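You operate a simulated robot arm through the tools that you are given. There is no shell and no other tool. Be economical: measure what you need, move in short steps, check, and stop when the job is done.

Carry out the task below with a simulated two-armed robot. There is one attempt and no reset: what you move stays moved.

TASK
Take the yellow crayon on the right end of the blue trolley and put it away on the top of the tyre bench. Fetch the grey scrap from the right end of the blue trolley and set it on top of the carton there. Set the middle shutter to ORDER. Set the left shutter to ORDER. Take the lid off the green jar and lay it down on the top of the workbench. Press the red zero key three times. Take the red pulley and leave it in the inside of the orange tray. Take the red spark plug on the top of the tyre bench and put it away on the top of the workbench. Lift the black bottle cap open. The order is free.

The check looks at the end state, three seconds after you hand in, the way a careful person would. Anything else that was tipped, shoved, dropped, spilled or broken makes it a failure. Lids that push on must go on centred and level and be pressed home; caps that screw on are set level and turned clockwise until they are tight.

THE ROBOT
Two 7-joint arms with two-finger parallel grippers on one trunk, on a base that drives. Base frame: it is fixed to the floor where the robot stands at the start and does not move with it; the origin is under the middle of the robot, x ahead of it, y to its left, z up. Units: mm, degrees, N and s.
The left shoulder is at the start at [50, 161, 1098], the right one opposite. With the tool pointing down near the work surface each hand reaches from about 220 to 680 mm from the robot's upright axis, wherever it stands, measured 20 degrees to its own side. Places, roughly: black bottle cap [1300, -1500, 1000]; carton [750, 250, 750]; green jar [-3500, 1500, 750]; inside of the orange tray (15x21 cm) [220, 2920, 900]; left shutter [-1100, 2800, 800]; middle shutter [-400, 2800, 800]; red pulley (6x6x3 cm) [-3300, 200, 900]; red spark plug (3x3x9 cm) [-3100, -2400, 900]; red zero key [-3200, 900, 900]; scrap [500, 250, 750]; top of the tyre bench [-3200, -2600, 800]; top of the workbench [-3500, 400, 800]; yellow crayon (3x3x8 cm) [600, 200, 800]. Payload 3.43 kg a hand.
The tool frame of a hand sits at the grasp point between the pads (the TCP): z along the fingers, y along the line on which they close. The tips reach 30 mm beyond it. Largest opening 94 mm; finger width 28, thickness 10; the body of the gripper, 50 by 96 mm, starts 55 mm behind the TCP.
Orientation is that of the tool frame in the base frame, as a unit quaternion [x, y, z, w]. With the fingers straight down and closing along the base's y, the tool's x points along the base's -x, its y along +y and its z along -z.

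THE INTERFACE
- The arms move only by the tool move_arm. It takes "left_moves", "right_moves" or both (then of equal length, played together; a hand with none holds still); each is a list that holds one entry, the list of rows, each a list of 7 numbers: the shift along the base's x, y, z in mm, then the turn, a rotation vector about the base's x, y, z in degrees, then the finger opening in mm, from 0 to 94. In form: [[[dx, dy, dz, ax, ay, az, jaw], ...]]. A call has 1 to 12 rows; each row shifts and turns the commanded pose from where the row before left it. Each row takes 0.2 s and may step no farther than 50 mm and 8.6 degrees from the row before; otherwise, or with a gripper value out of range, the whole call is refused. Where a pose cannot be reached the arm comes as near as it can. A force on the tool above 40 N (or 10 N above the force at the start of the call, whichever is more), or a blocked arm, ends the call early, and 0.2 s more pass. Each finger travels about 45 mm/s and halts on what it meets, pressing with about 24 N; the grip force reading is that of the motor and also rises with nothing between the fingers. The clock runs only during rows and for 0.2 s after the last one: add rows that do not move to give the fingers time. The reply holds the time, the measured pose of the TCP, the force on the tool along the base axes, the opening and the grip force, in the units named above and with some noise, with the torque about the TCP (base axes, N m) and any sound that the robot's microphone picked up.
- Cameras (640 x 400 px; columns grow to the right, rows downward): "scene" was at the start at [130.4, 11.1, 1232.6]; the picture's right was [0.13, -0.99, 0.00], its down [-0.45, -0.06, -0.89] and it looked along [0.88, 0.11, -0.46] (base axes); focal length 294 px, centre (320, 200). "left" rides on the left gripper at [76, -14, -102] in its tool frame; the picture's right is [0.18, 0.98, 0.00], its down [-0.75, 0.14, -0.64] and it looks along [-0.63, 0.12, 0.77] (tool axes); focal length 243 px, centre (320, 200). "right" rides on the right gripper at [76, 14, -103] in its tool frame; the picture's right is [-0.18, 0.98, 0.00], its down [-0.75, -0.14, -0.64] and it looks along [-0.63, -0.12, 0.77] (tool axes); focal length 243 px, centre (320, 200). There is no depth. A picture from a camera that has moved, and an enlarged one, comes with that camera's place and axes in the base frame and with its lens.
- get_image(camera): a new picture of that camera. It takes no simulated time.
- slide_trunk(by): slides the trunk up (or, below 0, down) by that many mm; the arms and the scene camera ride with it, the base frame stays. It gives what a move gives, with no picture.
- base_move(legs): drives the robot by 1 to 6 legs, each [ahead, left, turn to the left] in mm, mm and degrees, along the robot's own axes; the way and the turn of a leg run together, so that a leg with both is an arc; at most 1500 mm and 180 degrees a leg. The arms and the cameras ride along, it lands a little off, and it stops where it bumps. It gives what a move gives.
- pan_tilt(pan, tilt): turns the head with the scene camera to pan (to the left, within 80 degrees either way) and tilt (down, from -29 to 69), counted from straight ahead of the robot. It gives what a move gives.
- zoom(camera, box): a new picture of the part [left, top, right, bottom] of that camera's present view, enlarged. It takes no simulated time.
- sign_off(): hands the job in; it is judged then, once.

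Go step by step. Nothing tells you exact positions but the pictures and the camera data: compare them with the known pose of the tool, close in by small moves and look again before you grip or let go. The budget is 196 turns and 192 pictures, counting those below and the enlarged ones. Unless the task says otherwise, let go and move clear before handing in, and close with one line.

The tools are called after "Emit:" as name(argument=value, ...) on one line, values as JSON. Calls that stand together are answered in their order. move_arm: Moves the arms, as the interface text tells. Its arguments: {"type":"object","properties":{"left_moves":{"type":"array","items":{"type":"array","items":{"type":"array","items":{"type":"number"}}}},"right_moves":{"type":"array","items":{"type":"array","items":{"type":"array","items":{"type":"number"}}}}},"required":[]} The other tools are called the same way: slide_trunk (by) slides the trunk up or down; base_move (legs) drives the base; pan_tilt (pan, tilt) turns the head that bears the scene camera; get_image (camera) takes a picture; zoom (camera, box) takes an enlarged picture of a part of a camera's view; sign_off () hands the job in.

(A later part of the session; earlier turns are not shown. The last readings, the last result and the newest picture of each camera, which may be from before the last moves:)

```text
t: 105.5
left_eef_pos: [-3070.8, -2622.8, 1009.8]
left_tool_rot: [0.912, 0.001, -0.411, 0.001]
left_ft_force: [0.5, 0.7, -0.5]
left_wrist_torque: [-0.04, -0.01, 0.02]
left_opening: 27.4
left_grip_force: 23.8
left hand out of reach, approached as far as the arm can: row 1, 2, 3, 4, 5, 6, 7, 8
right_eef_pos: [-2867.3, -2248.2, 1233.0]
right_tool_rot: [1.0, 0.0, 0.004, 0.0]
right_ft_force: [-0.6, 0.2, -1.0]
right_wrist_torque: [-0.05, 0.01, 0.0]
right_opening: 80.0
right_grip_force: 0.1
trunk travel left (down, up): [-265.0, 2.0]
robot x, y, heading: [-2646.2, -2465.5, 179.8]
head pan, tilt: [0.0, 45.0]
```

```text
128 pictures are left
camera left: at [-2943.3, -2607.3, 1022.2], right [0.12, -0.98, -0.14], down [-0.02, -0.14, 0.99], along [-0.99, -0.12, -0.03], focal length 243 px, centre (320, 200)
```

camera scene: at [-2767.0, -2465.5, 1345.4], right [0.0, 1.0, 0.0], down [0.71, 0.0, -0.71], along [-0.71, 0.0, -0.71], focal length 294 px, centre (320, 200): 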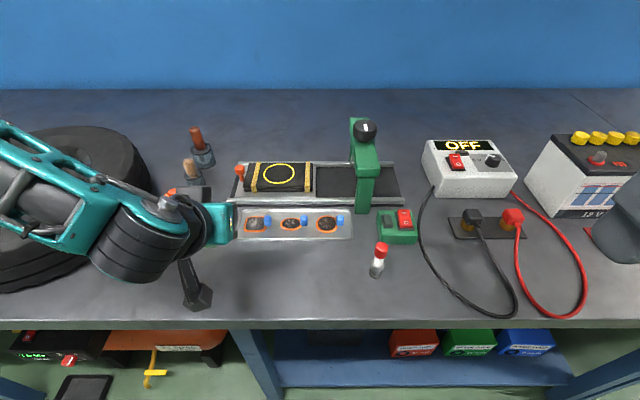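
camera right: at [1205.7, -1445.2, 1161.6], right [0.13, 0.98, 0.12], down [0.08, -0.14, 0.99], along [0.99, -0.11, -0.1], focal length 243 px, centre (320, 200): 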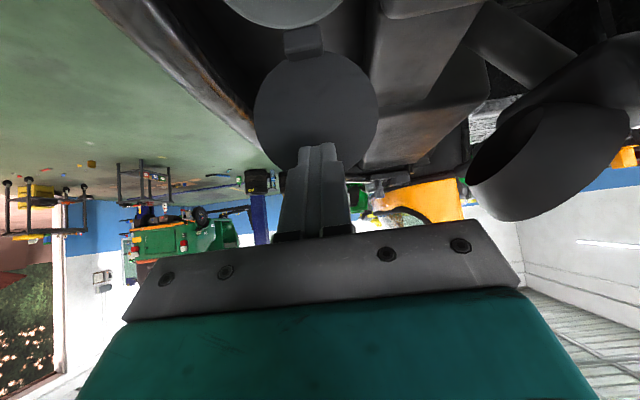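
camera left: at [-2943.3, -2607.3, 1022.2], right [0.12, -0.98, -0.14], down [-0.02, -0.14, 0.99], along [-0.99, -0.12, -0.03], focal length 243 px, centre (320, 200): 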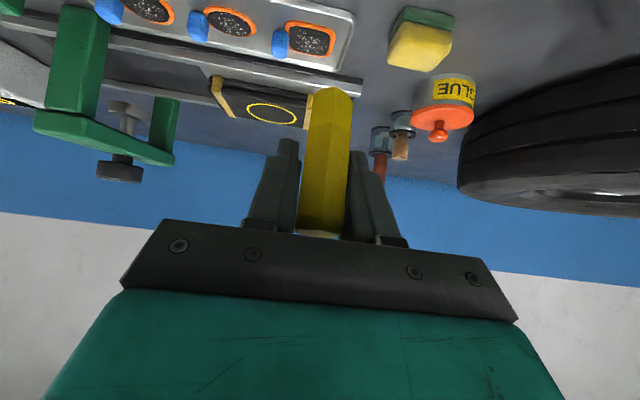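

The arm is limited across the body, but (-3065, -2620) is free bench as well. I'll lower straight down there.

Emit:
move_arm(left_moves=[[[0, 0, -30, 0, 0, 0, 5], [0, 0, -30, 0, 0, 0, 5], [0, 0, -25, 0, 0, 0, 5], [0, 0, 0, 0, 0, 0, 5]]])

Emit:
get_image(camera="left")

```text
t: 106.5
left_eef_pos: [-3071.8, -2664.8, 970.3]
left_tool_rot: [0.912, 0.0, -0.411, 0.0]
left_ft_force: [-0.9, -0.4, -1.1]
left_wrist_torque: [0.0, -0.06, -0.02]
left_opening: 27.2
left_grip_force: 24.1
left hand out of reach, approached as far as the arm can: row 1, 2, 3
right_eef_pos: [-2868.1, -2249.9, 1232.9]
right_tool_rot: [1.0, 0.001, 0.004, 0.0]
right_ft_force: [-0.7, 0.5, -0.3]
right_wrist_torque: [-0.03, -0.03, 0.02]
right_opening: 80.0
right_grip_force: 0.1
trunk travel left (down, up): [-265.0, 2.0]
robot x, y, heading: [-2645.6, -2465.7, 180.0]
head pan, tilt: [0.0, 45.0]
```

```text
127 pictures are left
camera left: at [-2945.7, -2648.4, 982.1], right [0.12, -0.98, -0.14], down [-0.02, -0.14, 0.99], along [-0.99, -0.12, -0.03], focal length 243 px, centre (320, 200)
```

left: 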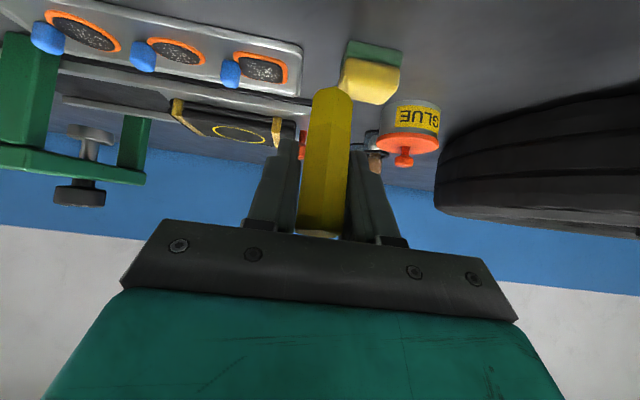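

Near the limit the arm drifts sideways, so I'll use the trunk to lower instead. The spot at (-3072, -2665) is still free.

Emit:
slide_trunk(by=-50)

Emit:
get_image(camera="scene")

Emit:
get_image(camera="left")

```text
t: 107.5
left_eef_pos: [-3073.8, -2664.0, 920.6]
left_tool_rot: [0.911, 0.001, -0.412, 0.0]
left_ft_force: [-1.0, 0.1, -0.2]
left_wrist_torque: [0.0, 0.01, -0.02]
left_opening: 27.4
left_grip_force: 23.9
right_eef_pos: [-2867.8, -2250.2, 1181.5]
right_tool_rot: [1.0, 0.0, 0.003, 0.0]
right_ft_force: [-0.3, -0.8, 0.8]
right_wrist_torque: [0.03, 0.01, -0.04]
right_opening: 80.0
right_grip_force: 0.0
trunk travel left (down, up): [-215.0, 52.0]
robot x, y, heading: [-2645.4, -2464.5, 179.7]
head pan, tilt: [0.0, 45.0]
```

```text
126 pictures are left
camera scene: at [-2766.9, -2465.6, 1295.4], right [0.0, 1.0, 0.0], down [0.71, 0.0, -0.71], along [-0.71, 0.0, -0.71], focal length 294 px, centre (320, 200)
```

scene: 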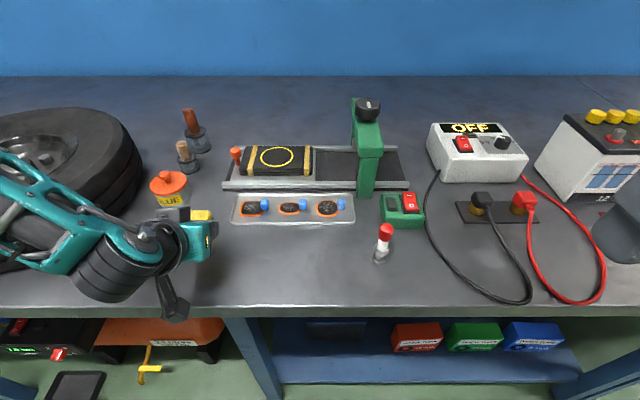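

```text
125 pictures are left
camera left: at [-2945.7, -2648.3, 932.3], right [0.12, -0.98, -0.14], down [-0.02, -0.14, 0.99], along [-0.99, -0.12, -0.03], focal length 243 px, centre (320, 200)
```

left: 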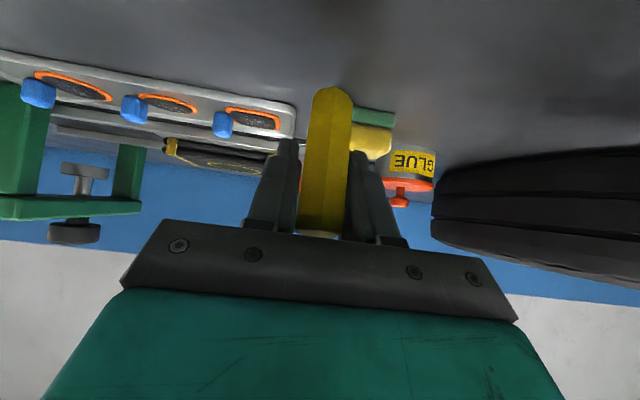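

There are about 20 mm to go. I'll shift a little away from the sponge and lower by trunk.

Emit:
move_arm(left_moves=[[[10, 0, 0, 0, 0, 0, 5], [10, 0, 0, 0, 0, 0, 5], [0, 0, 0, 0, 0, 0, 5]]])

Emit:
slide_trunk(by=-14)

Emit:
zoom(camera="left", box=[260, 40, 420, 240])

```text
t: 108.3
left_eef_pos: [-3053.6, -2664.3, 921.1]
left_tool_rot: [0.912, 0.0, -0.41, 0.0]
left_ft_force: [-0.4, 0.6, -0.8]
left_wrist_torque: [0.01, -0.03, -0.01]
left_opening: 27.4
left_grip_force: 23.6
right_eef_pos: [-2867.7, -2248.3, 1182.5]
right_tool_rot: [1.0, 0.0, 0.004, 0.001]
right_ft_force: [-0.5, -0.9, 0.7]
right_wrist_torque: [0.0, 0.02, 0.0]
right_opening: 79.7
right_grip_force: 0.0
trunk travel left (down, up): [-215.0, 52.0]
robot x, y, heading: [-2641.6, -2465.9, 179.9]
head pan, tilt: [0.0, 45.0]
```

```text
t: 108.9
left_eef_pos: [-3052.8, -2663.3, 906.3]
left_tool_rot: [0.912, 0.001, -0.411, 0.001]
left_ft_force: [-0.4, -0.4, -1.0]
left_wrist_torque: [0.0, 0.04, 0.0]
left_opening: 27.2
left_grip_force: 24.1
right_eef_pos: [-2867.9, -2248.7, 1170.1]
right_tool_rot: [1.0, 0.0, 0.004, 0.0]
right_ft_force: [0.2, 0.0, -0.3]
right_wrist_torque: [0.0, -0.01, 0.01]
right_opening: 79.7
right_grip_force: 0.0
trunk travel left (down, up): [-201.0, 66.0]
robot x, y, heading: [-2645.3, -2468.8, 179.8]
head pan, tilt: [0.0, 45.0]
```

```text
2.00 times, centred on (340, 140) of left
camera zoom: at [-2926.1, -2648.8, 919.4], right [0.12, -0.98, -0.14], down [-0.02, -0.14, 0.99], along [-0.99, -0.12, -0.04], focal length 485 px, centre (280, 320)
```

zoom: 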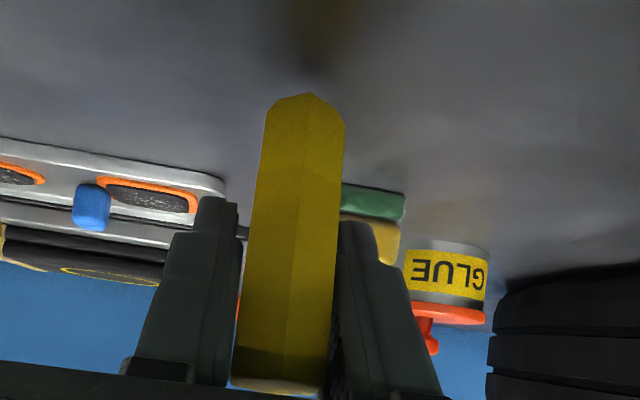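

About 5–8 mm remain, so I'll lower until contact.

Emit:
slide_trunk(by=-5)

Emit:
slide_trunk(by=-3)

Emit:
zoom(camera="left", box=[260, 40, 420, 240])

```text
t: 109.4
left_eef_pos: [-3053.9, -2663.3, 901.7]
left_tool_rot: [0.912, 0.001, -0.411, 0.0]
left_ft_force: [0.4, 0.1, -0.4]
left_wrist_torque: [-0.01, 0.02, 0.01]
left_opening: 27.2
left_grip_force: 23.7
right_eef_pos: [-2868.4, -2249.8, 1162.7]
right_tool_rot: [1.0, -0.001, 0.003, 0.0]
right_ft_force: [0.6, -0.2, 0.6]
right_wrist_torque: [-0.01, 0.01, 0.0]
right_opening: 80.1
right_grip_force: 0.1
trunk travel left (down, up): [-196.0, 71.0]
robot x, y, heading: [-2643.7, -2464.8, 179.9]
head pan, tilt: [0.0, 45.0]
```

```text
t: 110.0
left_eef_pos: [-3054.2, -2663.7, 901.3]
left_tool_rot: [0.91, 0.001, -0.414, 0.0]
left_ft_force: [3.9, -2.5, 20.2]
left_wrist_torque: [-0.13, -0.28, -0.03]
left_opening: 27.4
left_grip_force: 23.8
right_eef_pos: [-2866.5, -2249.5, 1161.3]
right_tool_rot: [1.0, 0.0, 0.002, 0.0]
right_ft_force: [-0.3, -1.1, -0.8]
right_wrist_torque: [0.0, 0.01, 0.0]
right_opening: 80.1
right_grip_force: 0.1
trunk travel left (down, up): [-193.0, 74.0]
robot x, y, heading: [-2645.5, -2467.6, 179.8]
head pan, tilt: [0.0, 45.0]
```

```text
2.00 times, centred on (340, 140) of left
camera zoom: at [-2926.1, -2648.4, 913.0], right [0.12, -0.98, -0.14], down [-0.01, -0.14, 0.99], along [-0.99, -0.12, -0.03], focal length 485 px, centre (280, 320)
```

zoom: 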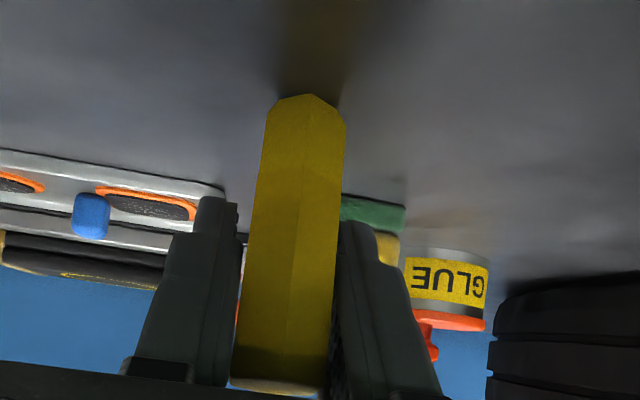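

It's in contact. I'll unload slightly and open.

Emit:
slide_trunk(by=2)

Emit:
move_arm(left_moves=[[[0, 0, 0, 0, 0, 0, 32], [0, 0, 0, 0, 0, 0, 38], [0, 0, 0, 0, 0, 0, 45], [0, 0, 0, 0, 0, 0, 55], [0, 0, 0, 0, 0, 0, 65], [0, 0, 0, 0, 0, 0, 65]]])

Emit:
get_image(camera="left")

```text
t: 110.5
left_eef_pos: [-3053.9, -2664.8, 901.8]
left_tool_rot: [0.912, 0.001, -0.411, -0.001]
left_ft_force: [-1.6, 0.6, 11.9]
left_wrist_torque: [0.04, 0.05, 0.03]
left_opening: 26.8
left_grip_force: 23.8
right_eef_pos: [-2867.5, -2248.7, 1162.5]
right_tool_rot: [1.0, 0.0, 0.003, 0.0]
right_ft_force: [-0.1, -0.1, -0.3]
right_wrist_torque: [0.01, -0.01, 0.0]
right_opening: 79.7
right_grip_force: 0.0
trunk travel left (down, up): [-195.0, 72.0]
robot x, y, heading: [-2643.6, -2467.7, 179.9]
head pan, tilt: [0.0, 45.0]
```

```text
t: 111.9
left_eef_pos: [-3053.3, -2663.1, 901.4]
left_tool_rot: [0.912, 0.002, -0.41, 0.001]
left_ft_force: [0.1, 1.4, -1.3]
left_wrist_torque: [0.02, 0.01, 0.02]
left_opening: 64.8
left_grip_force: 0.0
right_eef_pos: [-2867.8, -2248.5, 1163.2]
right_tool_rot: [1.0, -0.001, 0.003, 0.0]
right_ft_force: [0.2, 0.7, -0.1]
right_wrist_torque: [-0.03, -0.04, 0.01]
right_opening: 79.9
right_grip_force: 0.0
trunk travel left (down, up): [-195.0, 72.0]
robot x, y, heading: [-2645.9, -2468.5, 179.9]
head pan, tilt: [0.0, 45.0]
```

```text
122 pictures are left
camera left: at [-2926.2, -2648.8, 913.4], right [0.12, -0.98, -0.14], down [-0.02, -0.14, 0.99], along [-0.99, -0.12, -0.04], focal length 243 px, centre (320, 200)
```

left: 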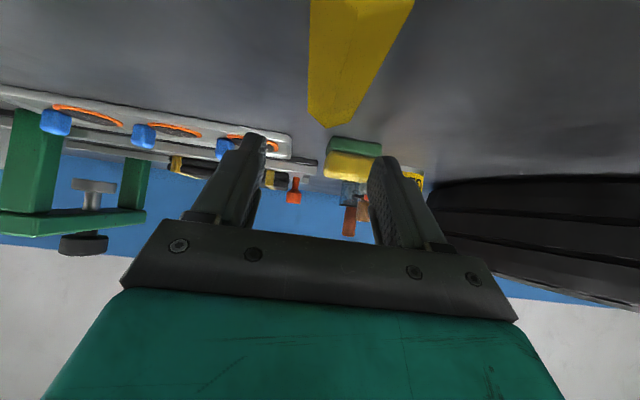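

The crayon toppled and is lying down. I'll raise the hand and check where it lies.

Emit:
slide_trunk(by=70)

Emit:
pan_tilt(pan=25, tilt=55)

Emit:
get_image(camera="scene")

Emit:
get_image(camera="left")

```text
t: 113.0
left_eef_pos: [-3053.8, -2664.7, 970.7]
left_tool_rot: [0.912, 0.001, -0.41, 0.001]
left_ft_force: [0.6, 0.4, 0.2]
left_wrist_torque: [0.0, 0.02, 0.01]
left_opening: 65.3
left_grip_force: 0.1
right_eef_pos: [-2868.0, -2249.6, 1232.5]
right_tool_rot: [1.0, 0.0, 0.003, 0.0]
right_ft_force: [-0.2, -0.6, -0.5]
right_wrist_torque: [0.01, -0.01, 0.0]
right_opening: 80.1
right_grip_force: 0.0
trunk travel left (down, up): [-265.0, 2.0]
robot x, y, heading: [-2645.0, -2469.2, 179.7]
head pan, tilt: [0.0, 45.0]
```

```text
t: 113.8
left_eef_pos: [-3053.0, -2664.3, 971.6]
left_tool_rot: [0.911, 0.0, -0.412, 0.0]
left_ft_force: [-0.8, 1.3, -0.1]
left_wrist_torque: [0.01, -0.01, 0.01]
left_opening: 64.8
left_grip_force: 0.1
right_eef_pos: [-2867.3, -2249.1, 1232.2]
right_tool_rot: [1.0, -0.001, 0.004, -0.001]
right_ft_force: [0.7, 0.7, -0.2]
right_wrist_torque: [-0.01, 0.02, -0.01]
right_opening: 80.0
right_grip_force: 0.1
trunk travel left (down, up): [-265.0, 2.0]
robot x, y, heading: [-2642.4, -2462.0, 179.8]
head pan, tilt: [25.0, 55.0]
```

```text
121 pictures are left
camera scene: at [-2751.2, -2496.0, 1332.0], right [-0.42, 0.91, 0.0], down [0.74, 0.34, -0.57], along [-0.52, -0.24, -0.82], focal length 294 px, centre (320, 200)
```

scene: 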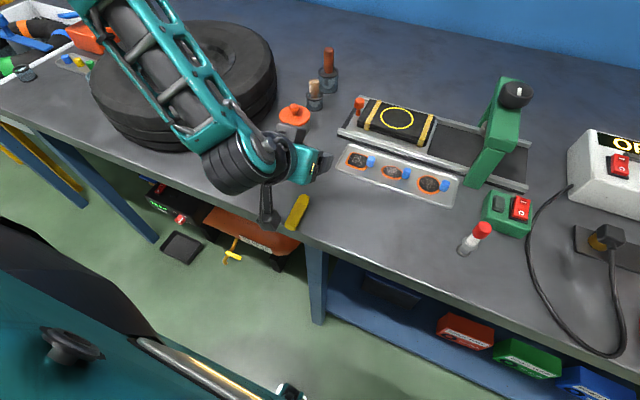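

```text
120 pictures are left
camera left: at [-2926.2, -2648.8, 983.4], right [0.12, -0.98, -0.14], down [-0.02, -0.14, 0.99], along [-0.99, -0.12, -0.04], focal length 243 px, centre (320, 200)
```

left: 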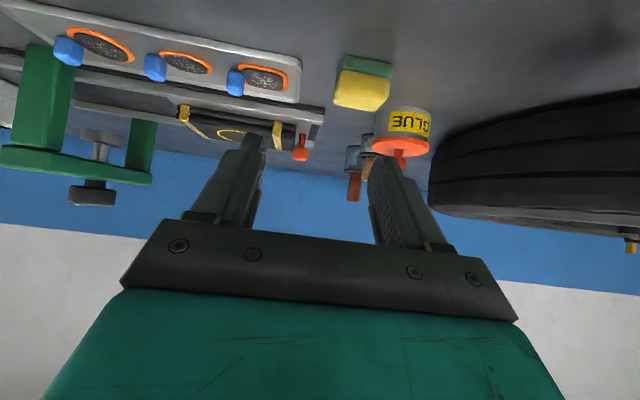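

Emit:
zoom(camera="scene", box=[230, 160, 350, 270])

```text
3.64 times, centred on (290, 215) of scene
camera zoom: at [-2751.2, -2496.0, 1332.0], right [-0.42, 0.91, 0.0], down [0.74, 0.34, -0.57], along [-0.52, -0.24, -0.82], focal length 1069 px, centre (429, 146)
```

zoom: 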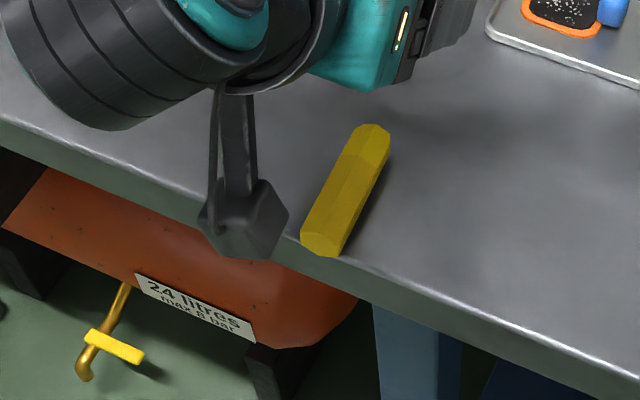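

The crayon lies along x right at the bench edge, at about (-2973 to -3043, -2662). I'll straighten the left hand and regrasp it to move it further in.

Emit:
move_arm(left_moves=[[[8, 0, 8, 0, -8.3, 0, 65], [8, 0, 8, 0, -8.3, 0, 65], [8, 0, 8, 0, -8.3, 0, 65], [8, 0, 0, 0, -8.3, 0, 65], [8, 0, 0, 0, -8.3, 0, 60], [6, 0, 0, 0, -8.3, 0, 60], [0, 0, 0, 0, 0, 0, 60], [0, 0, 0, 0, 0, 0, 60]]])

Emit:
get_image(camera="left")

```text
t: 115.6
left_eef_pos: [-3007.3, -2663.4, 995.9]
left_tool_rot: [1.0, 0.0, 0.012, -0.001]
left_ft_force: [0.1, -0.9, 0.2]
left_wrist_torque: [0.01, 0.0, 0.0]
left_opening: 60.0
left_grip_force: 0.0
right_eef_pos: [-2867.4, -2249.1, 1232.2]
right_tool_rot: [1.0, 0.0, 0.003, 0.0]
right_ft_force: [0.1, -0.1, -0.3]
right_wrist_torque: [-0.03, 0.01, 0.01]
right_opening: 80.4
right_grip_force: 0.2
trunk travel left (down, up): [-265.0, 2.0]
robot x, y, heading: [-2646.4, -2465.1, 179.6]
head pan, tilt: [25.0, 55.0]
```

```text
118 pictures are left
camera left: at [-2934.8, -2649.1, 1100.9], right [0.18, -0.98, 0.0], down [-0.77, -0.14, 0.62], along [-0.61, -0.12, -0.78], focal length 243 px, centre (320, 200)
```

left: 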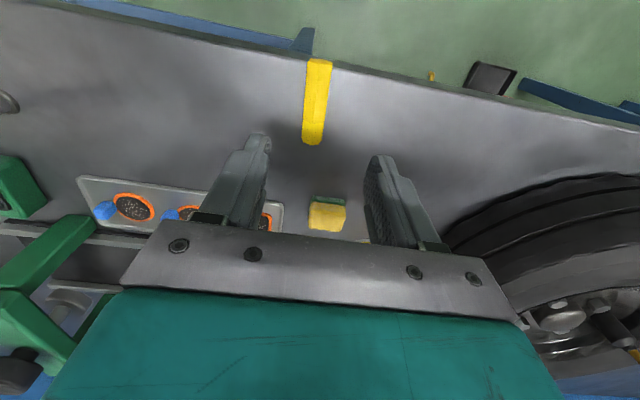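

Aligned with the crayon. I'll descend to 888 and check the force.

Emit:
move_arm(left_moves=[[[0, 1, -40, 0, 0, 0, 60], [0, 1, -40, 0, 0, 0, 60], [0, 0, -25, 0, 0, 0, 60], [0, 0, -4, 0, 0, 0, 60], [0, 0, 0, 0, 0, 0, 40], [0, 0, 0, 0, 0, 0, 20], [0, 0, 0, 0, 0, 0, 8], [0, 0, 0, 0, 0, 0, 5], [0, 0, 0, 0, 0, 0, 5], [0, 0, 0, 0, 0, 0, 5]]])

Emit:
get_image(camera="left")

```text
t: 117.8
left_eef_pos: [-3002.6, -2676.3, 905.2]
left_tool_rot: [1.0, 0.0, 0.011, 0.0]
left_ft_force: [0.7, 1.0, 0.8]
left_wrist_torque: [0.04, -0.01, -0.02]
left_opening: 4.9
left_grip_force: 0.1
left hand out of reach, approached as far as the arm can: row 3
right_eef_pos: [-2867.7, -2249.2, 1232.8]
right_tool_rot: [1.0, 0.0, 0.003, 0.0]
right_ft_force: [1.0, -0.6, 0.4]
right_wrist_torque: [0.0, 0.0, -0.02]
right_opening: 80.1
right_grip_force: 0.1
trunk travel left (down, up): [-265.0, 2.0]
robot x, y, heading: [-2646.0, -2468.2, 179.9]
head pan, tilt: [25.0, 55.0]
```

```text
117 pictures are left
camera left: at [-2929.2, -2661.5, 1010.5], right [0.18, -0.98, 0.0], down [-0.77, -0.14, 0.62], along [-0.61, -0.12, -0.78], focal length 243 px, centre (320, 200)
```

left: 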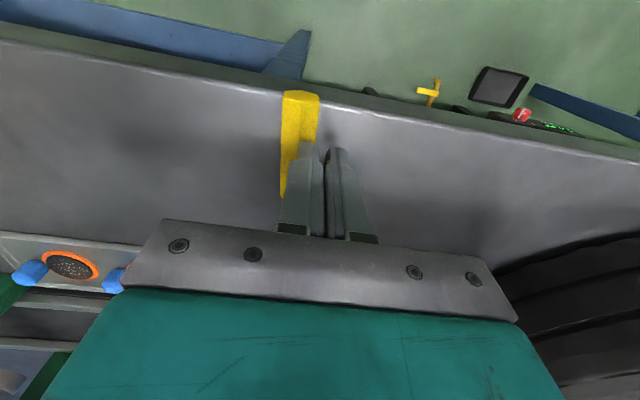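

The trunk is too high for low work. I'll raise the hand, lower the trunk, and try again.

Emit:
move_arm(left_moves=[[[0, 5, 45, 0, 0, 0, 5], [0, 5, 45, 0, 0, 0, 30], [0, 4, 45, 0, 0, 0, 60], [0, 0, 0, 0, 0, 0, 60]]])

Emit:
slide_trunk(by=-130)

Emit:
get_image(camera="left")

```text
t: 118.8
left_eef_pos: [-3003.7, -2663.6, 1036.5]
left_tool_rot: [1.0, 0.001, 0.012, 0.001]
left_ft_force: [-0.1, -0.1, 0.6]
left_wrist_torque: [-0.02, 0.0, 0.01]
left_opening: 60.1
left_grip_force: 0.1
right_eef_pos: [-2868.3, -2249.0, 1233.2]
right_tool_rot: [1.0, 0.0, 0.004, -0.001]
right_ft_force: [-0.4, 0.1, -0.2]
right_wrist_torque: [-0.01, 0.04, 0.01]
right_opening: 80.1
right_grip_force: 0.1
trunk travel left (down, up): [-265.0, 2.0]
robot x, y, heading: [-2644.1, -2465.8, 180.0]
head pan, tilt: [25.0, 55.0]
```

```text
t: 120.4
left_eef_pos: [-3001.2, -2663.6, 908.1]
left_tool_rot: [1.0, -0.001, 0.011, 0.0]
left_ft_force: [0.7, 0.2, 0.0]
left_wrist_torque: [-0.02, 0.02, -0.01]
left_opening: 60.0
left_grip_force: 0.0
right_eef_pos: [-2867.7, -2248.5, 1102.0]
right_tool_rot: [1.0, -0.001, 0.003, 0.0]
right_ft_force: [0.3, -1.0, -0.2]
right_wrist_torque: [0.03, 0.03, 0.02]
right_opening: 79.8
right_grip_force: 0.1
trunk travel left (down, up): [-135.0, 132.0]
robot x, y, heading: [-2642.1, -2466.9, 179.9]
head pan, tilt: [25.0, 55.0]
```

```text
116 pictures are left
camera left: at [-2928.6, -2648.0, 1013.5], right [0.18, -0.98, 0.0], down [-0.77, -0.14, 0.62], along [-0.61, -0.12, -0.78], focal length 243 px, centre (320, 200)
```

left: 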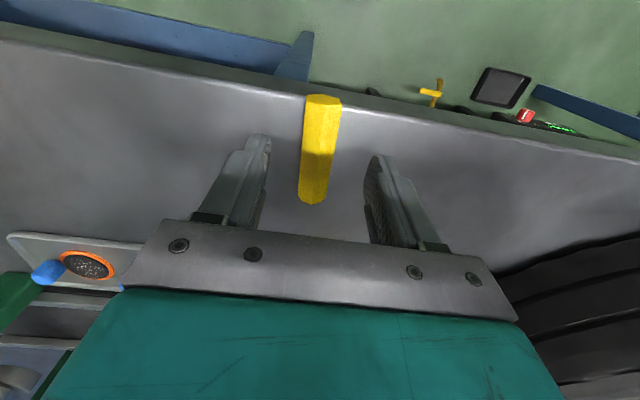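

It's between the fingers now. I'll descend and grip.

Emit:
move_arm(left_moves=[[[-4, 0, -12, 0, 0, 0, 60], [0, 0, -10, 0, 0, 0, 60], [0, 0, 0, 0, 0, 0, 40], [0, 0, 0, 0, 0, 0, 20], [0, 0, 0, 0, 0, 0, 8], [0, 0, 0, 0, 0, 0, 5], [0, 0, 0, 0, 0, 0, 5], [0, 0, 0, 0, 0, 0, 5]]])

Emit:
move_arm(left_moves=[[[0, 0, 15, 0, 0, 0, 5], [0, 0, 15, 0, 0, 0, 5], [-20, 8, 0, 0, 0, 0, 5], [-20, 8, 0, 0, 0, 0, 5], [-20, 4, 0, 0, 0, 0, 5], [-10, 0, 0, 0, 0, 0, 5], [0, 0, 0, 0, 0, 0, 5]]])

Emit:
get_image(camera="left")

```text
t: 122.2
left_eef_pos: [-3006.4, -2662.7, 885.7]
left_tool_rot: [1.0, 0.0, 0.012, 0.0]
left_ft_force: [0.2, 0.3, -0.1]
left_wrist_torque: [0.0, -0.01, -0.01]
left_opening: 23.0
left_grip_force: 24.3
right_eef_pos: [-2867.6, -2249.2, 1102.8]
right_tool_rot: [1.0, 0.0, 0.004, 0.0]
right_ft_force: [-0.1, 0.0, 0.3]
right_wrist_torque: [0.0, 0.0, -0.02]
right_opening: 80.1
right_grip_force: 0.0
trunk travel left (down, up): [-135.0, 132.0]
robot x, y, heading: [-2645.3, -2467.8, 179.9]
head pan, tilt: [25.0, 55.0]
```

```text
t: 123.8
left_eef_pos: [-3078.1, -2643.1, 915.1]
left_tool_rot: [1.0, 0.001, 0.012, 0.0]
left_ft_force: [-0.2, -0.5, 0.2]
left_wrist_torque: [-0.01, 0.03, 0.0]
left_opening: 23.2
left_grip_force: 23.3
right_eef_pos: [-2869.3, -2249.7, 1102.9]
right_tool_rot: [1.0, 0.0, 0.004, 0.0]
right_ft_force: [0.6, -0.2, 1.0]
right_wrist_torque: [-0.01, -0.01, 0.01]
right_opening: 79.9
right_grip_force: 0.0
trunk travel left (down, up): [-135.0, 132.0]
robot x, y, heading: [-2646.3, -2464.2, 179.8]
head pan, tilt: [25.0, 55.0]
```

```text
115 pictures are left
camera left: at [-3003.2, -2628.6, 1020.6], right [0.18, -0.98, 0.0], down [-0.77, -0.14, 0.62], along [-0.61, -0.12, -0.78], focal length 243 px, centre (320, 200)
```

left: 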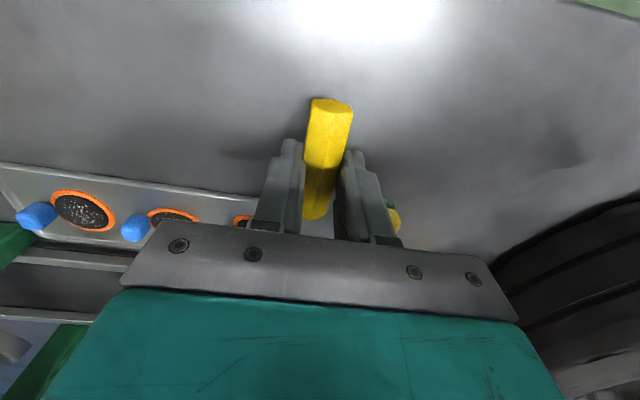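

Lowering and releasing the crayon here.

Emit:
move_arm(left_moves=[[[0, 0, -20, 0, 0, 0, 5], [0, 0, -9, 0, 0, 0, 5], [0, 0, 0, 0, 0, 0, 5], [0, 0, 0, 0, 0, 0, 30], [0, 0, 0, 0, 0, 0, 42], [0, 0, 0, 0, 0, 0, 50], [0, 0, 0, 0, 0, 0, 50], [0, 0, 40, 0, 0, 0, 50], [0, 0, 45, 0, 0, 0, 50], [0, 0, 45, 0, 0, 0, 50]]])

Emit:
get_image(camera="left")

Emit:
pan_tilt(pan=0, tilt=50)

Emit:
get_image(camera="scene")

Emit:
get_image(camera="right")

```text
t: 126.0
left_eef_pos: [-3077.7, -2642.1, 1017.4]
left_tool_rot: [1.0, 0.0, 0.012, 0.001]
left_ft_force: [0.1, 0.0, 1.3]
left_wrist_torque: [0.0, -0.01, 0.02]
left_opening: 50.1
left_grip_force: 0.1
right_eef_pos: [-2867.6, -2249.2, 1102.3]
right_tool_rot: [1.0, -0.001, 0.003, 0.0]
right_ft_force: [0.6, -0.8, 0.5]
right_wrist_torque: [-0.02, 0.01, 0.01]
right_opening: 80.0
right_grip_force: 0.0
trunk travel left (down, up): [-135.0, 132.0]
robot x, y, heading: [-2646.6, -2467.5, 179.8]
head pan, tilt: [25.0, 55.0]
```

```text
114 pictures are left
camera left: at [-3003.7, -2626.3, 1122.6], right [0.18, -0.98, 0.0], down [-0.77, -0.14, 0.62], along [-0.61, -0.12, -0.78], focal length 243 px, centre (320, 200)
```

left: 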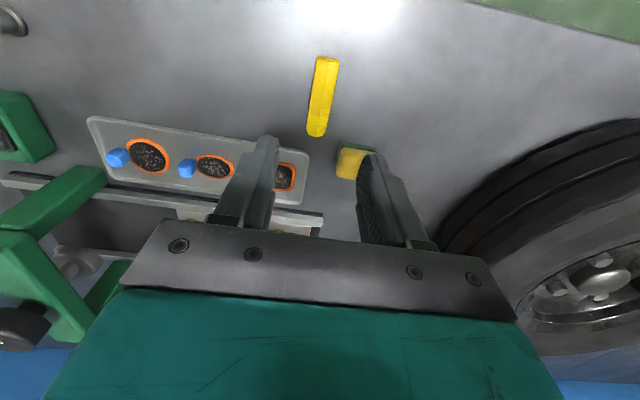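

```text
t: 126.9
left_eef_pos: [-3077.4, -2642.0, 1016.2]
left_tool_rot: [1.0, 0.0, 0.011, 0.001]
left_ft_force: [0.8, 0.1, -0.7]
left_wrist_torque: [0.0, -0.01, -0.01]
left_opening: 50.0
left_grip_force: 0.0
right_eef_pos: [-2867.3, -2249.8, 1102.8]
right_tool_rot: [1.0, 0.0, 0.003, 0.001]
right_ft_force: [-0.6, 0.5, 0.9]
right_wrist_torque: [0.0, 0.0, -0.02]
right_opening: 79.8
right_grip_force: 0.1
trunk travel left (down, up): [-135.0, 132.0]
robot x, y, heading: [-2644.8, -2466.5, 180.0]
head pan, tilt: [0.0, 50.0]
```

```text
113 pictures are left
camera scene: at [-2762.7, -2465.7, 1208.4], right [0.0, 1.0, 0.0], down [0.77, 0.0, -0.64], along [-0.64, 0.0, -0.77], focal length 294 px, centre (320, 200)
```

scene: 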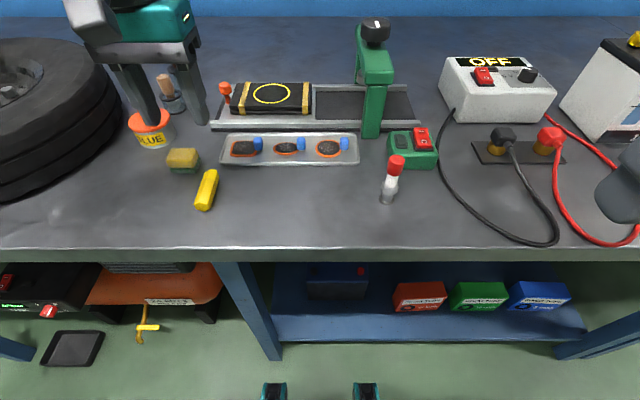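

```text
112 pictures are left
camera right: at [-2793.1, -2263.3, 1206.5], right [-0.18, -0.98, 0.0], down [-0.76, 0.14, 0.64], along [-0.63, 0.12, -0.77], focal length 243 px, centre (320, 200)
```

right: 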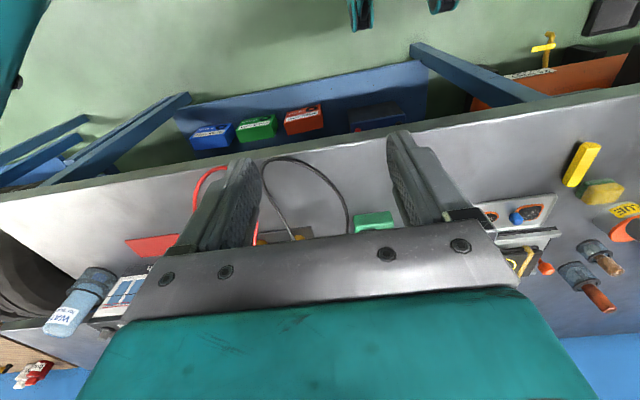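

The crayon lies safely. The spark plug stands at about (-3060, -2360), so I'm bringing the right hand above it.

Emit:
move_arm(right_moves=[[[-38, -22, -16, 0, 0, 0, 80], [-39, -22, -16, 0, 0, 0, 80], [-39, -22, -16, 0, 0, 0, 80], [-39, -22, -16, 0, 0, 0, 80], [-38, -23, -16, 0, 0, 0, 80], [0, 0, 0, 0, 0, 0, 80]]])

Emit:
get_image(camera="right")

```text
t: 128.3
left_eef_pos: [-3077.8, -2641.0, 1016.2]
left_tool_rot: [1.0, 0.001, 0.011, 0.0]
left_ft_force: [-0.4, 0.7, -0.2]
left_wrist_torque: [-0.02, 0.0, -0.02]
left_opening: 50.1
left_grip_force: 0.1
right_eef_pos: [-3061.1, -2359.6, 1023.0]
right_tool_rot: [1.0, -0.001, 0.003, -0.001]
right_ft_force: [0.8, 0.1, -0.3]
right_wrist_torque: [-0.05, 0.01, -0.03]
right_opening: 79.8
right_grip_force: 0.2
trunk travel left (down, up): [-135.0, 132.0]
robot x, y, heading: [-2644.3, -2467.3, 179.8]
head pan, tilt: [0.0, 50.0]
```

```text
111 pictures are left
camera right: at [-2986.8, -2374.5, 1126.4], right [-0.18, -0.98, 0.0], down [-0.76, 0.14, 0.64], along [-0.63, 0.12, -0.77], focal length 243 px, centre (320, 200)
```

right: 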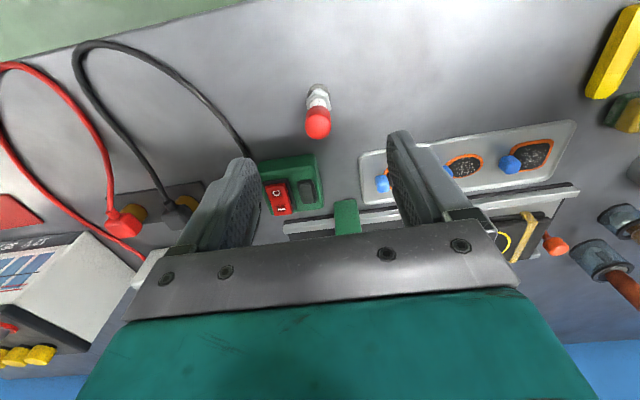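

Aligned. I'll descend and grip the plug.

Emit:
move_arm(right_moves=[[[-1, 1, -45, 0, 0, 0, 70], [0, 0, -45, 0, 0, 0, 60], [0, 0, -26, 0, 0, 0, 60], [0, 0, 0, 0, 0, 0, 40], [0, 0, 0, 0, 0, 0, 20], [0, 0, 0, 0, 0, 0, 5], [0, 0, 0, 0, 0, 0, 3], [0, 0, 0, 0, 0, 0, 3], [0, 0, 0, 0, 0, 0, 3], [0, 0, 45, 0, 0, 0, 3], [0, 0, 45, 0, 0, 0, 3], [0, 0, 45, 0, 0, 0, 3]]])

Emit:
get_image(camera="right")

```text
t: 130.9
left_eef_pos: [-3078.5, -2642.1, 1017.1]
left_tool_rot: [1.0, 0.0, 0.012, 0.001]
left_ft_force: [-0.1, -0.1, -0.2]
left_wrist_torque: [0.0, 0.02, 0.01]
left_opening: 49.8
left_grip_force: 0.1
right_eef_pos: [-3064.0, -2360.7, 1040.0]
right_tool_rot: [1.0, 0.0, 0.005, -0.001]
right_ft_force: [0.0, 0.6, -1.3]
right_wrist_torque: [0.02, 0.0, 0.01]
right_opening: 21.3
right_grip_force: 23.8
trunk travel left (down, up): [-135.0, 132.0]
robot x, y, heading: [-2643.7, -2466.4, 179.7]
head pan, tilt: [0.0, 50.0]
```

```text
110 pictures are left
camera right: at [-2988.4, -2374.4, 1145.0], right [-0.18, -0.98, 0.0], down [-0.76, 0.14, 0.64], along [-0.62, 0.12, -0.77], focal length 243 px, centre (320, 200)
```

right: 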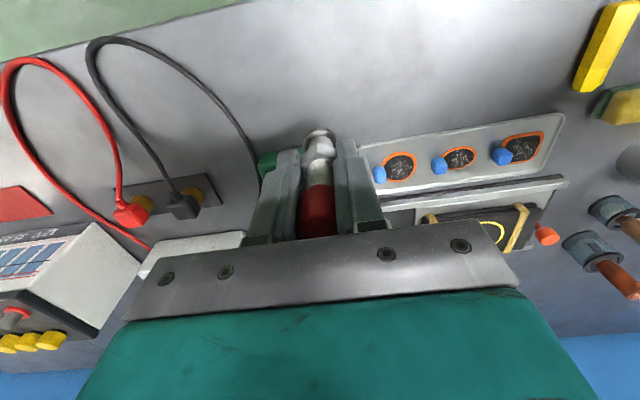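

The plug is held. I'll lift and retract both hands, back off and look right towards the workbench.

Emit:
move_arm(left_moves=[[[40, 0, 25, 0, 0, 0, 50], [40, 0, 25, 0, 0, 0, 50], [40, 0, 25, 0, 0, 0, 50], [0, 0, 0, 0, 0, 0, 50]]], right_moves=[[[40, 0, 25, 0, 0, 0, 3], [40, 0, 25, 0, 0, 0, 3], [40, 0, 25, 0, 0, 0, 3], [0, 0, 0, 0, 0, 0, 3]]])

Emit:
base_move(legs=[[-450, 0, 0]])

Emit:
pan_tilt(pan=-60, tilt=12)

Emit:
get_image(camera="scene")

```text
t: 131.9
left_eef_pos: [-2958.1, -2641.2, 1094.6]
left_tool_rot: [1.0, -0.001, 0.013, 0.0]
left_ft_force: [-1.0, 0.0, -0.3]
left_wrist_torque: [-0.04, -0.04, 0.0]
left_opening: 49.8
left_grip_force: 0.1
right_eef_pos: [-2943.3, -2358.8, 1118.3]
right_tool_rot: [1.0, 0.0, 0.004, 0.0]
right_ft_force: [-0.6, 0.5, 0.4]
right_wrist_torque: [0.01, 0.0, 0.06]
right_opening: 21.0
right_grip_force: 23.8
trunk travel left (down, up): [-135.0, 132.0]
robot x, y, heading: [-2642.4, -2463.9, 179.9]
head pan, tilt: [0.0, 50.0]
```

```text
t: 134.6
left_eef_pos: [-2517.0, -2643.7, 1093.8]
left_tool_rot: [1.0, 0.002, 0.011, 0.0]
left_ft_force: [0.7, 0.1, -0.3]
left_wrist_torque: [-0.02, 0.02, 0.0]
left_opening: 49.9
left_grip_force: 0.0
right_eef_pos: [-2505.1, -2360.4, 1117.8]
right_tool_rot: [1.0, 0.001, 0.003, 0.001]
right_ft_force: [0.0, 0.4, -1.0]
right_wrist_torque: [-0.02, 0.03, 0.04]
right_opening: 21.3
right_grip_force: 23.9
trunk travel left (down, up): [-135.0, 132.0]
robot x, y, heading: [-2206.8, -2467.4, -180.0]
head pan, tilt: [0.0, 50.0]
```

```text
t: 135.9
left_eef_pos: [-2518.0, -2642.2, 1094.9]
left_tool_rot: [1.0, 0.003, 0.012, -0.001]
left_ft_force: [-0.5, -0.6, -0.3]
left_wrist_torque: [-0.03, 0.03, 0.0]
left_opening: 50.0
left_grip_force: 0.1
right_eef_pos: [-2506.0, -2360.9, 1117.7]
right_tool_rot: [1.0, 0.002, 0.003, -0.001]
right_ft_force: [0.3, -0.6, -0.4]
right_wrist_torque: [0.01, 0.04, 0.0]
right_opening: 21.2
right_grip_force: 24.4
trunk travel left (down, up): [-135.0, 132.0]
robot x, y, heading: [-2203.8, -2467.9, -180.1]
head pan, tilt: [-60.0, 12.0]
```

```text
109 pictures are left
camera scene: at [-2293.8, -2385.6, 1267.0], right [0.86, 0.5, 0.0], down [0.1, -0.18, -0.98], along [-0.49, 0.85, -0.21], focal length 294 px, centre (320, 200)
```

scene: 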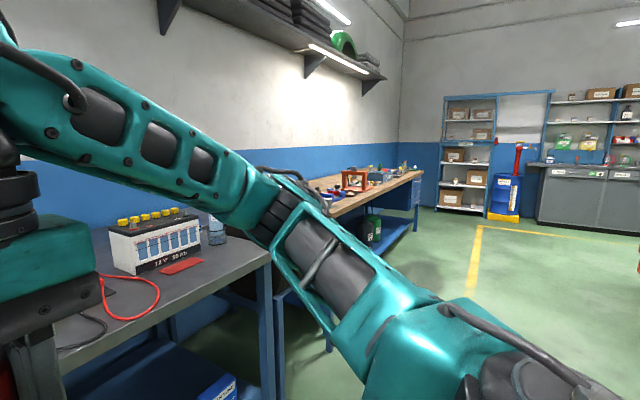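

The workbench runs along the same wall and the floor is clear. I'll strafe right to y≈300.

Emit:
base_move(legs=[[0, -1400, 0], [0, -1370, 0]])

Emit:
pan_tilt(pan=0, tilt=28)

Emit:
get_image(camera="scene")

```text
t: 160.3
left_eef_pos: [-2492.7, 152.8, 1093.8]
left_tool_rot: [1.0, -0.006, 0.011, 0.0]
left_ft_force: [-0.6, 0.2, 1.2]
left_wrist_torque: [0.0, 0.01, 0.02]
left_opening: 50.2
left_grip_force: 0.1
right_eef_pos: [-2474.4, 434.0, 1117.9]
right_tool_rot: [1.0, -0.007, 0.003, 0.0]
right_ft_force: [-0.1, 0.1, -0.7]
right_wrist_torque: [-0.02, 0.01, -0.01]
right_opening: 20.9
right_grip_force: 23.7
trunk travel left (down, up): [-135.0, 132.0]
robot x, y, heading: [-2178.8, 325.5, 179.1]
head pan, tilt: [-60.0, 12.0]
```

```text
t: 161.6
left_eef_pos: [-2493.8, 151.8, 1094.3]
left_tool_rot: [1.0, -0.005, 0.011, 0.0]
left_ft_force: [0.3, 0.5, 0.3]
left_wrist_torque: [-0.01, -0.01, 0.02]
left_opening: 49.8
left_grip_force: 0.0
right_eef_pos: [-2474.2, 433.2, 1118.0]
right_tool_rot: [1.0, -0.007, 0.004, 0.0]
right_ft_force: [0.6, 0.6, -0.3]
right_wrist_torque: [0.02, 0.04, -0.05]
right_opening: 21.1
right_grip_force: 23.7
trunk travel left (down, up): [-135.0, 132.0]
robot x, y, heading: [-2180.0, 328.0, 178.9]
head pan, tilt: [0.0, 28.0]
```

```text
108 pictures are left
camera scene: at [-2309.7, 325.3, 1241.2], right [0.02, 1.0, 0.0], down [0.47, -0.01, -0.88], along [-0.88, 0.01, -0.47], focal length 294 px, centre (320, 200)
```

scene: 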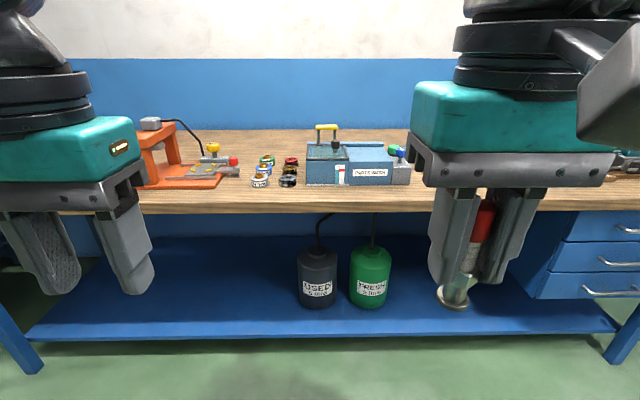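

Emit:
zoom(camera="scene", box=[130, 110, 420, 215])

Emit:
pan_tilt(pan=-40, tilt=20)

Emit:
get_image(camera="scene")

```text
2.21 times, centred on (275, 162) of scene
camera zoom: at [-2309.7, 325.3, 1241.2], right [0.02, 1.0, 0.0], down [0.47, -0.01, -0.88], along [-0.88, 0.01, -0.47], focal length 649 px, centre (419, 283)
```

zoom: 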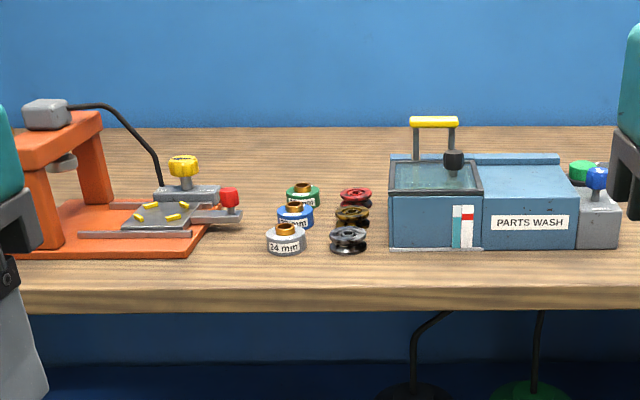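

```text
t: 162.7
left_eef_pos: [-2492.5, 152.1, 1093.7]
left_tool_rot: [1.0, -0.007, 0.012, 0.0]
left_ft_force: [0.1, 0.5, -0.1]
left_wrist_torque: [0.0, -0.01, 0.01]
left_opening: 50.2
left_grip_force: 0.1
right_eef_pos: [-2474.8, 434.2, 1118.4]
right_tool_rot: [1.0, -0.007, 0.004, 0.0]
right_ft_force: [0.7, -0.5, -1.3]
right_wrist_torque: [0.01, -0.01, -0.01]
right_opening: 21.1
right_grip_force: 23.8
trunk travel left (down, up): [-135.0, 132.0]
robot x, y, heading: [-2178.8, 324.2, 179.1]
head pan, tilt: [-40.0, 20.0]
```

```text
106 pictures are left
camera scene: at [-2288.9, 384.7, 1254.0], right [0.65, 0.76, 0.0], down [0.26, -0.22, -0.94], along [-0.71, 0.61, -0.34], focal length 294 px, centre (320, 200)
```

scene: 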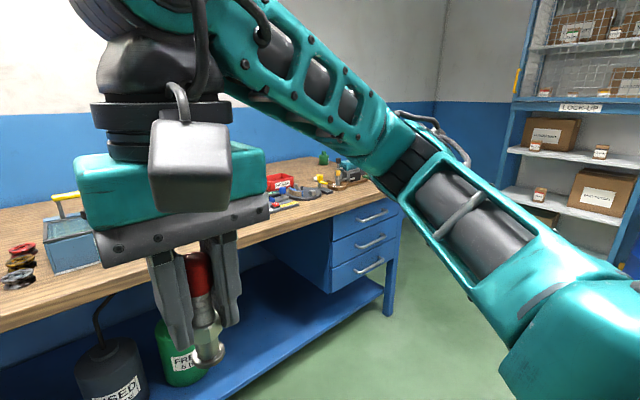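

The red pulley is the rear one of the three, at about (-3270, 237). There is free bench in front of the parts washer for the plug, so I'll drive in.

Emit:
base_move(legs=[[570, 125, 0.9]])

Emit:
pan_tilt(pan=0, tilt=45)

Emit:
get_image(camera="scene")

Emit:
get_image(camera="right")

```text
t: 166.0
left_eef_pos: [-3062.0, 29.6, 1094.0]
left_tool_rot: [1.0, -0.002, 0.011, 0.0]
left_ft_force: [-0.5, 0.1, -0.2]
left_wrist_torque: [0.0, -0.03, 0.02]
left_opening: 50.2
left_grip_force: 0.0
right_eef_pos: [-3047.8, 310.8, 1118.6]
right_tool_rot: [1.0, -0.002, 0.003, 0.0]
right_ft_force: [-0.5, -0.7, -0.4]
right_wrist_torque: [0.02, 0.01, 0.0]
right_opening: 21.0
right_grip_force: 24.0
trunk travel left (down, up): [-135.0, 132.0]
robot x, y, heading: [-2749.2, 202.4, 179.5]
head pan, tilt: [-40.0, 20.0]
```

```text
t: 167.1
left_eef_pos: [-3062.1, 28.6, 1094.6]
left_tool_rot: [1.0, -0.001, 0.011, 0.0]
left_ft_force: [-1.7, -0.4, -0.9]
left_wrist_torque: [0.0, 0.02, -0.01]
left_opening: 50.2
left_grip_force: 0.0
right_eef_pos: [-3047.6, 311.3, 1117.1]
right_tool_rot: [1.0, -0.003, 0.003, 0.0]
right_ft_force: [0.3, 0.6, -1.4]
right_wrist_torque: [0.03, 0.02, 0.01]
right_opening: 21.3
right_grip_force: 23.9
trunk travel left (down, up): [-135.0, 132.0]
robot x, y, heading: [-2748.3, 207.3, 179.8]
head pan, tilt: [0.0, 45.0]
```

```text
105 pictures are left
camera scene: at [-2870.9, 205.1, 1215.4], right [0.01, 1.0, 0.0], down [0.71, 0.0, -0.71], along [-0.71, 0.0, -0.71], focal length 294 px, centre (320, 200)
```

scene: 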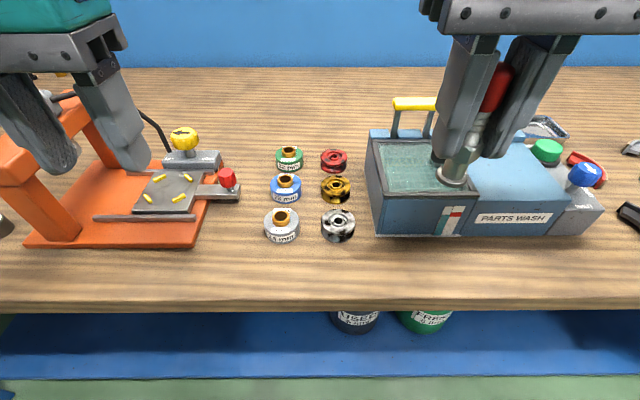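

```text
104 pictures are left
camera right: at [-2972.6, 298.0, 1221.6], right [-0.19, -0.98, 0.0], down [-0.76, 0.14, 0.64], along [-0.63, 0.12, -0.77], focal length 243 px, centre (320, 200)
```

right: 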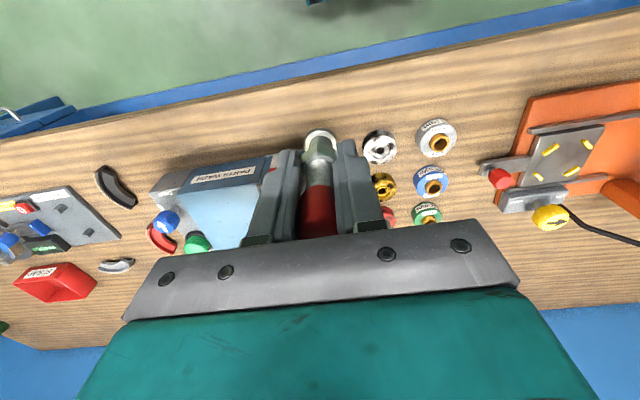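

Bench top is about z=833 with its front edge at x≈-3056. I'll bring the plug down in front of the washer at about (-3105, 325).

Emit:
move_arm(right_moves=[[[-29, 7, 0, 0, 0, 0, 3], [-28, 7, -30, 0, 0, 0, 3], [0, 0, -45, 0, 0, 0, 3], [0, 0, -45, 0, 0, 0, 3], [0, 0, -45, 0, 0, 0, 3], [0, 0, -32, 0, 0, 0, 3], [0, 0, 0, 0, 0, 0, 3]]])

Emit:
zoom(camera="scene", box=[320, 120, 560, 310])

Emit:
get_image(camera="right")

```text
t: 168.7
left_eef_pos: [-3062.4, 29.6, 1093.7]
left_tool_rot: [1.0, -0.002, 0.011, 0.0]
left_ft_force: [0.3, 0.3, -0.9]
left_wrist_torque: [-0.02, 0.01, 0.01]
left_opening: 50.0
left_grip_force: 0.1
right_eef_pos: [-3104.7, 325.9, 922.2]
right_tool_rot: [1.0, -0.002, 0.003, 0.0]
right_ft_force: [-0.2, 0.3, -0.8]
right_wrist_torque: [-0.02, 0.01, 0.01]
right_opening: 21.1
right_grip_force: 24.1
trunk travel left (down, up): [-135.0, 132.0]
robot x, y, heading: [-2748.2, 203.2, 179.9]
head pan, tilt: [0.0, 45.0]
```

```text
2.11 times, centred on (440, 215) of scene
camera zoom: at [-2870.9, 205.0, 1215.4], right [0.01, 1.0, 0.0], down [0.71, 0.0, -0.71], along [-0.71, 0.0, -0.71], focal length 619 px, centre (67, 168)
```

zoom: 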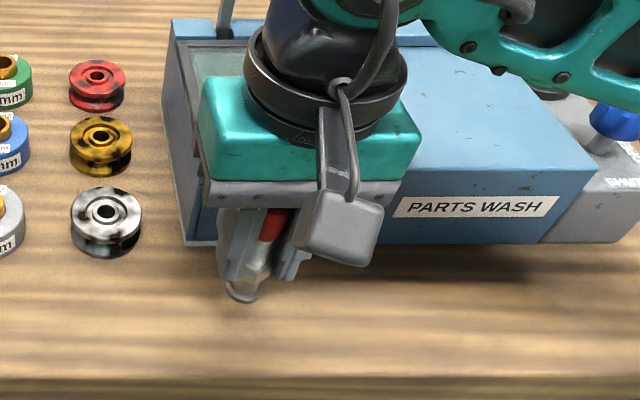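

```text
102 pictures are left
camera right: at [-3029.4, 310.6, 1025.1], right [-0.19, -0.98, 0.0], down [-0.76, 0.14, 0.64], along [-0.63, 0.12, -0.77], focal length 243 px, centre (320, 200)
```

right: 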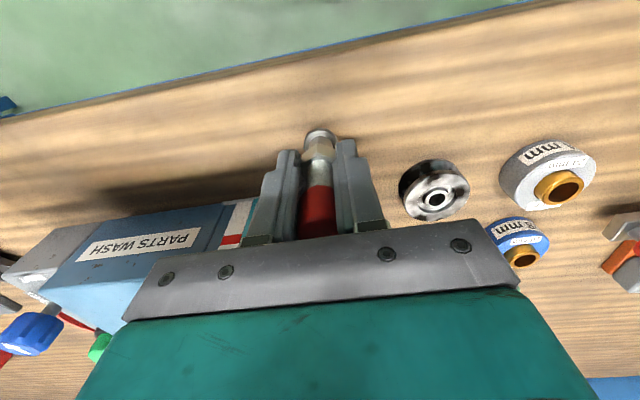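

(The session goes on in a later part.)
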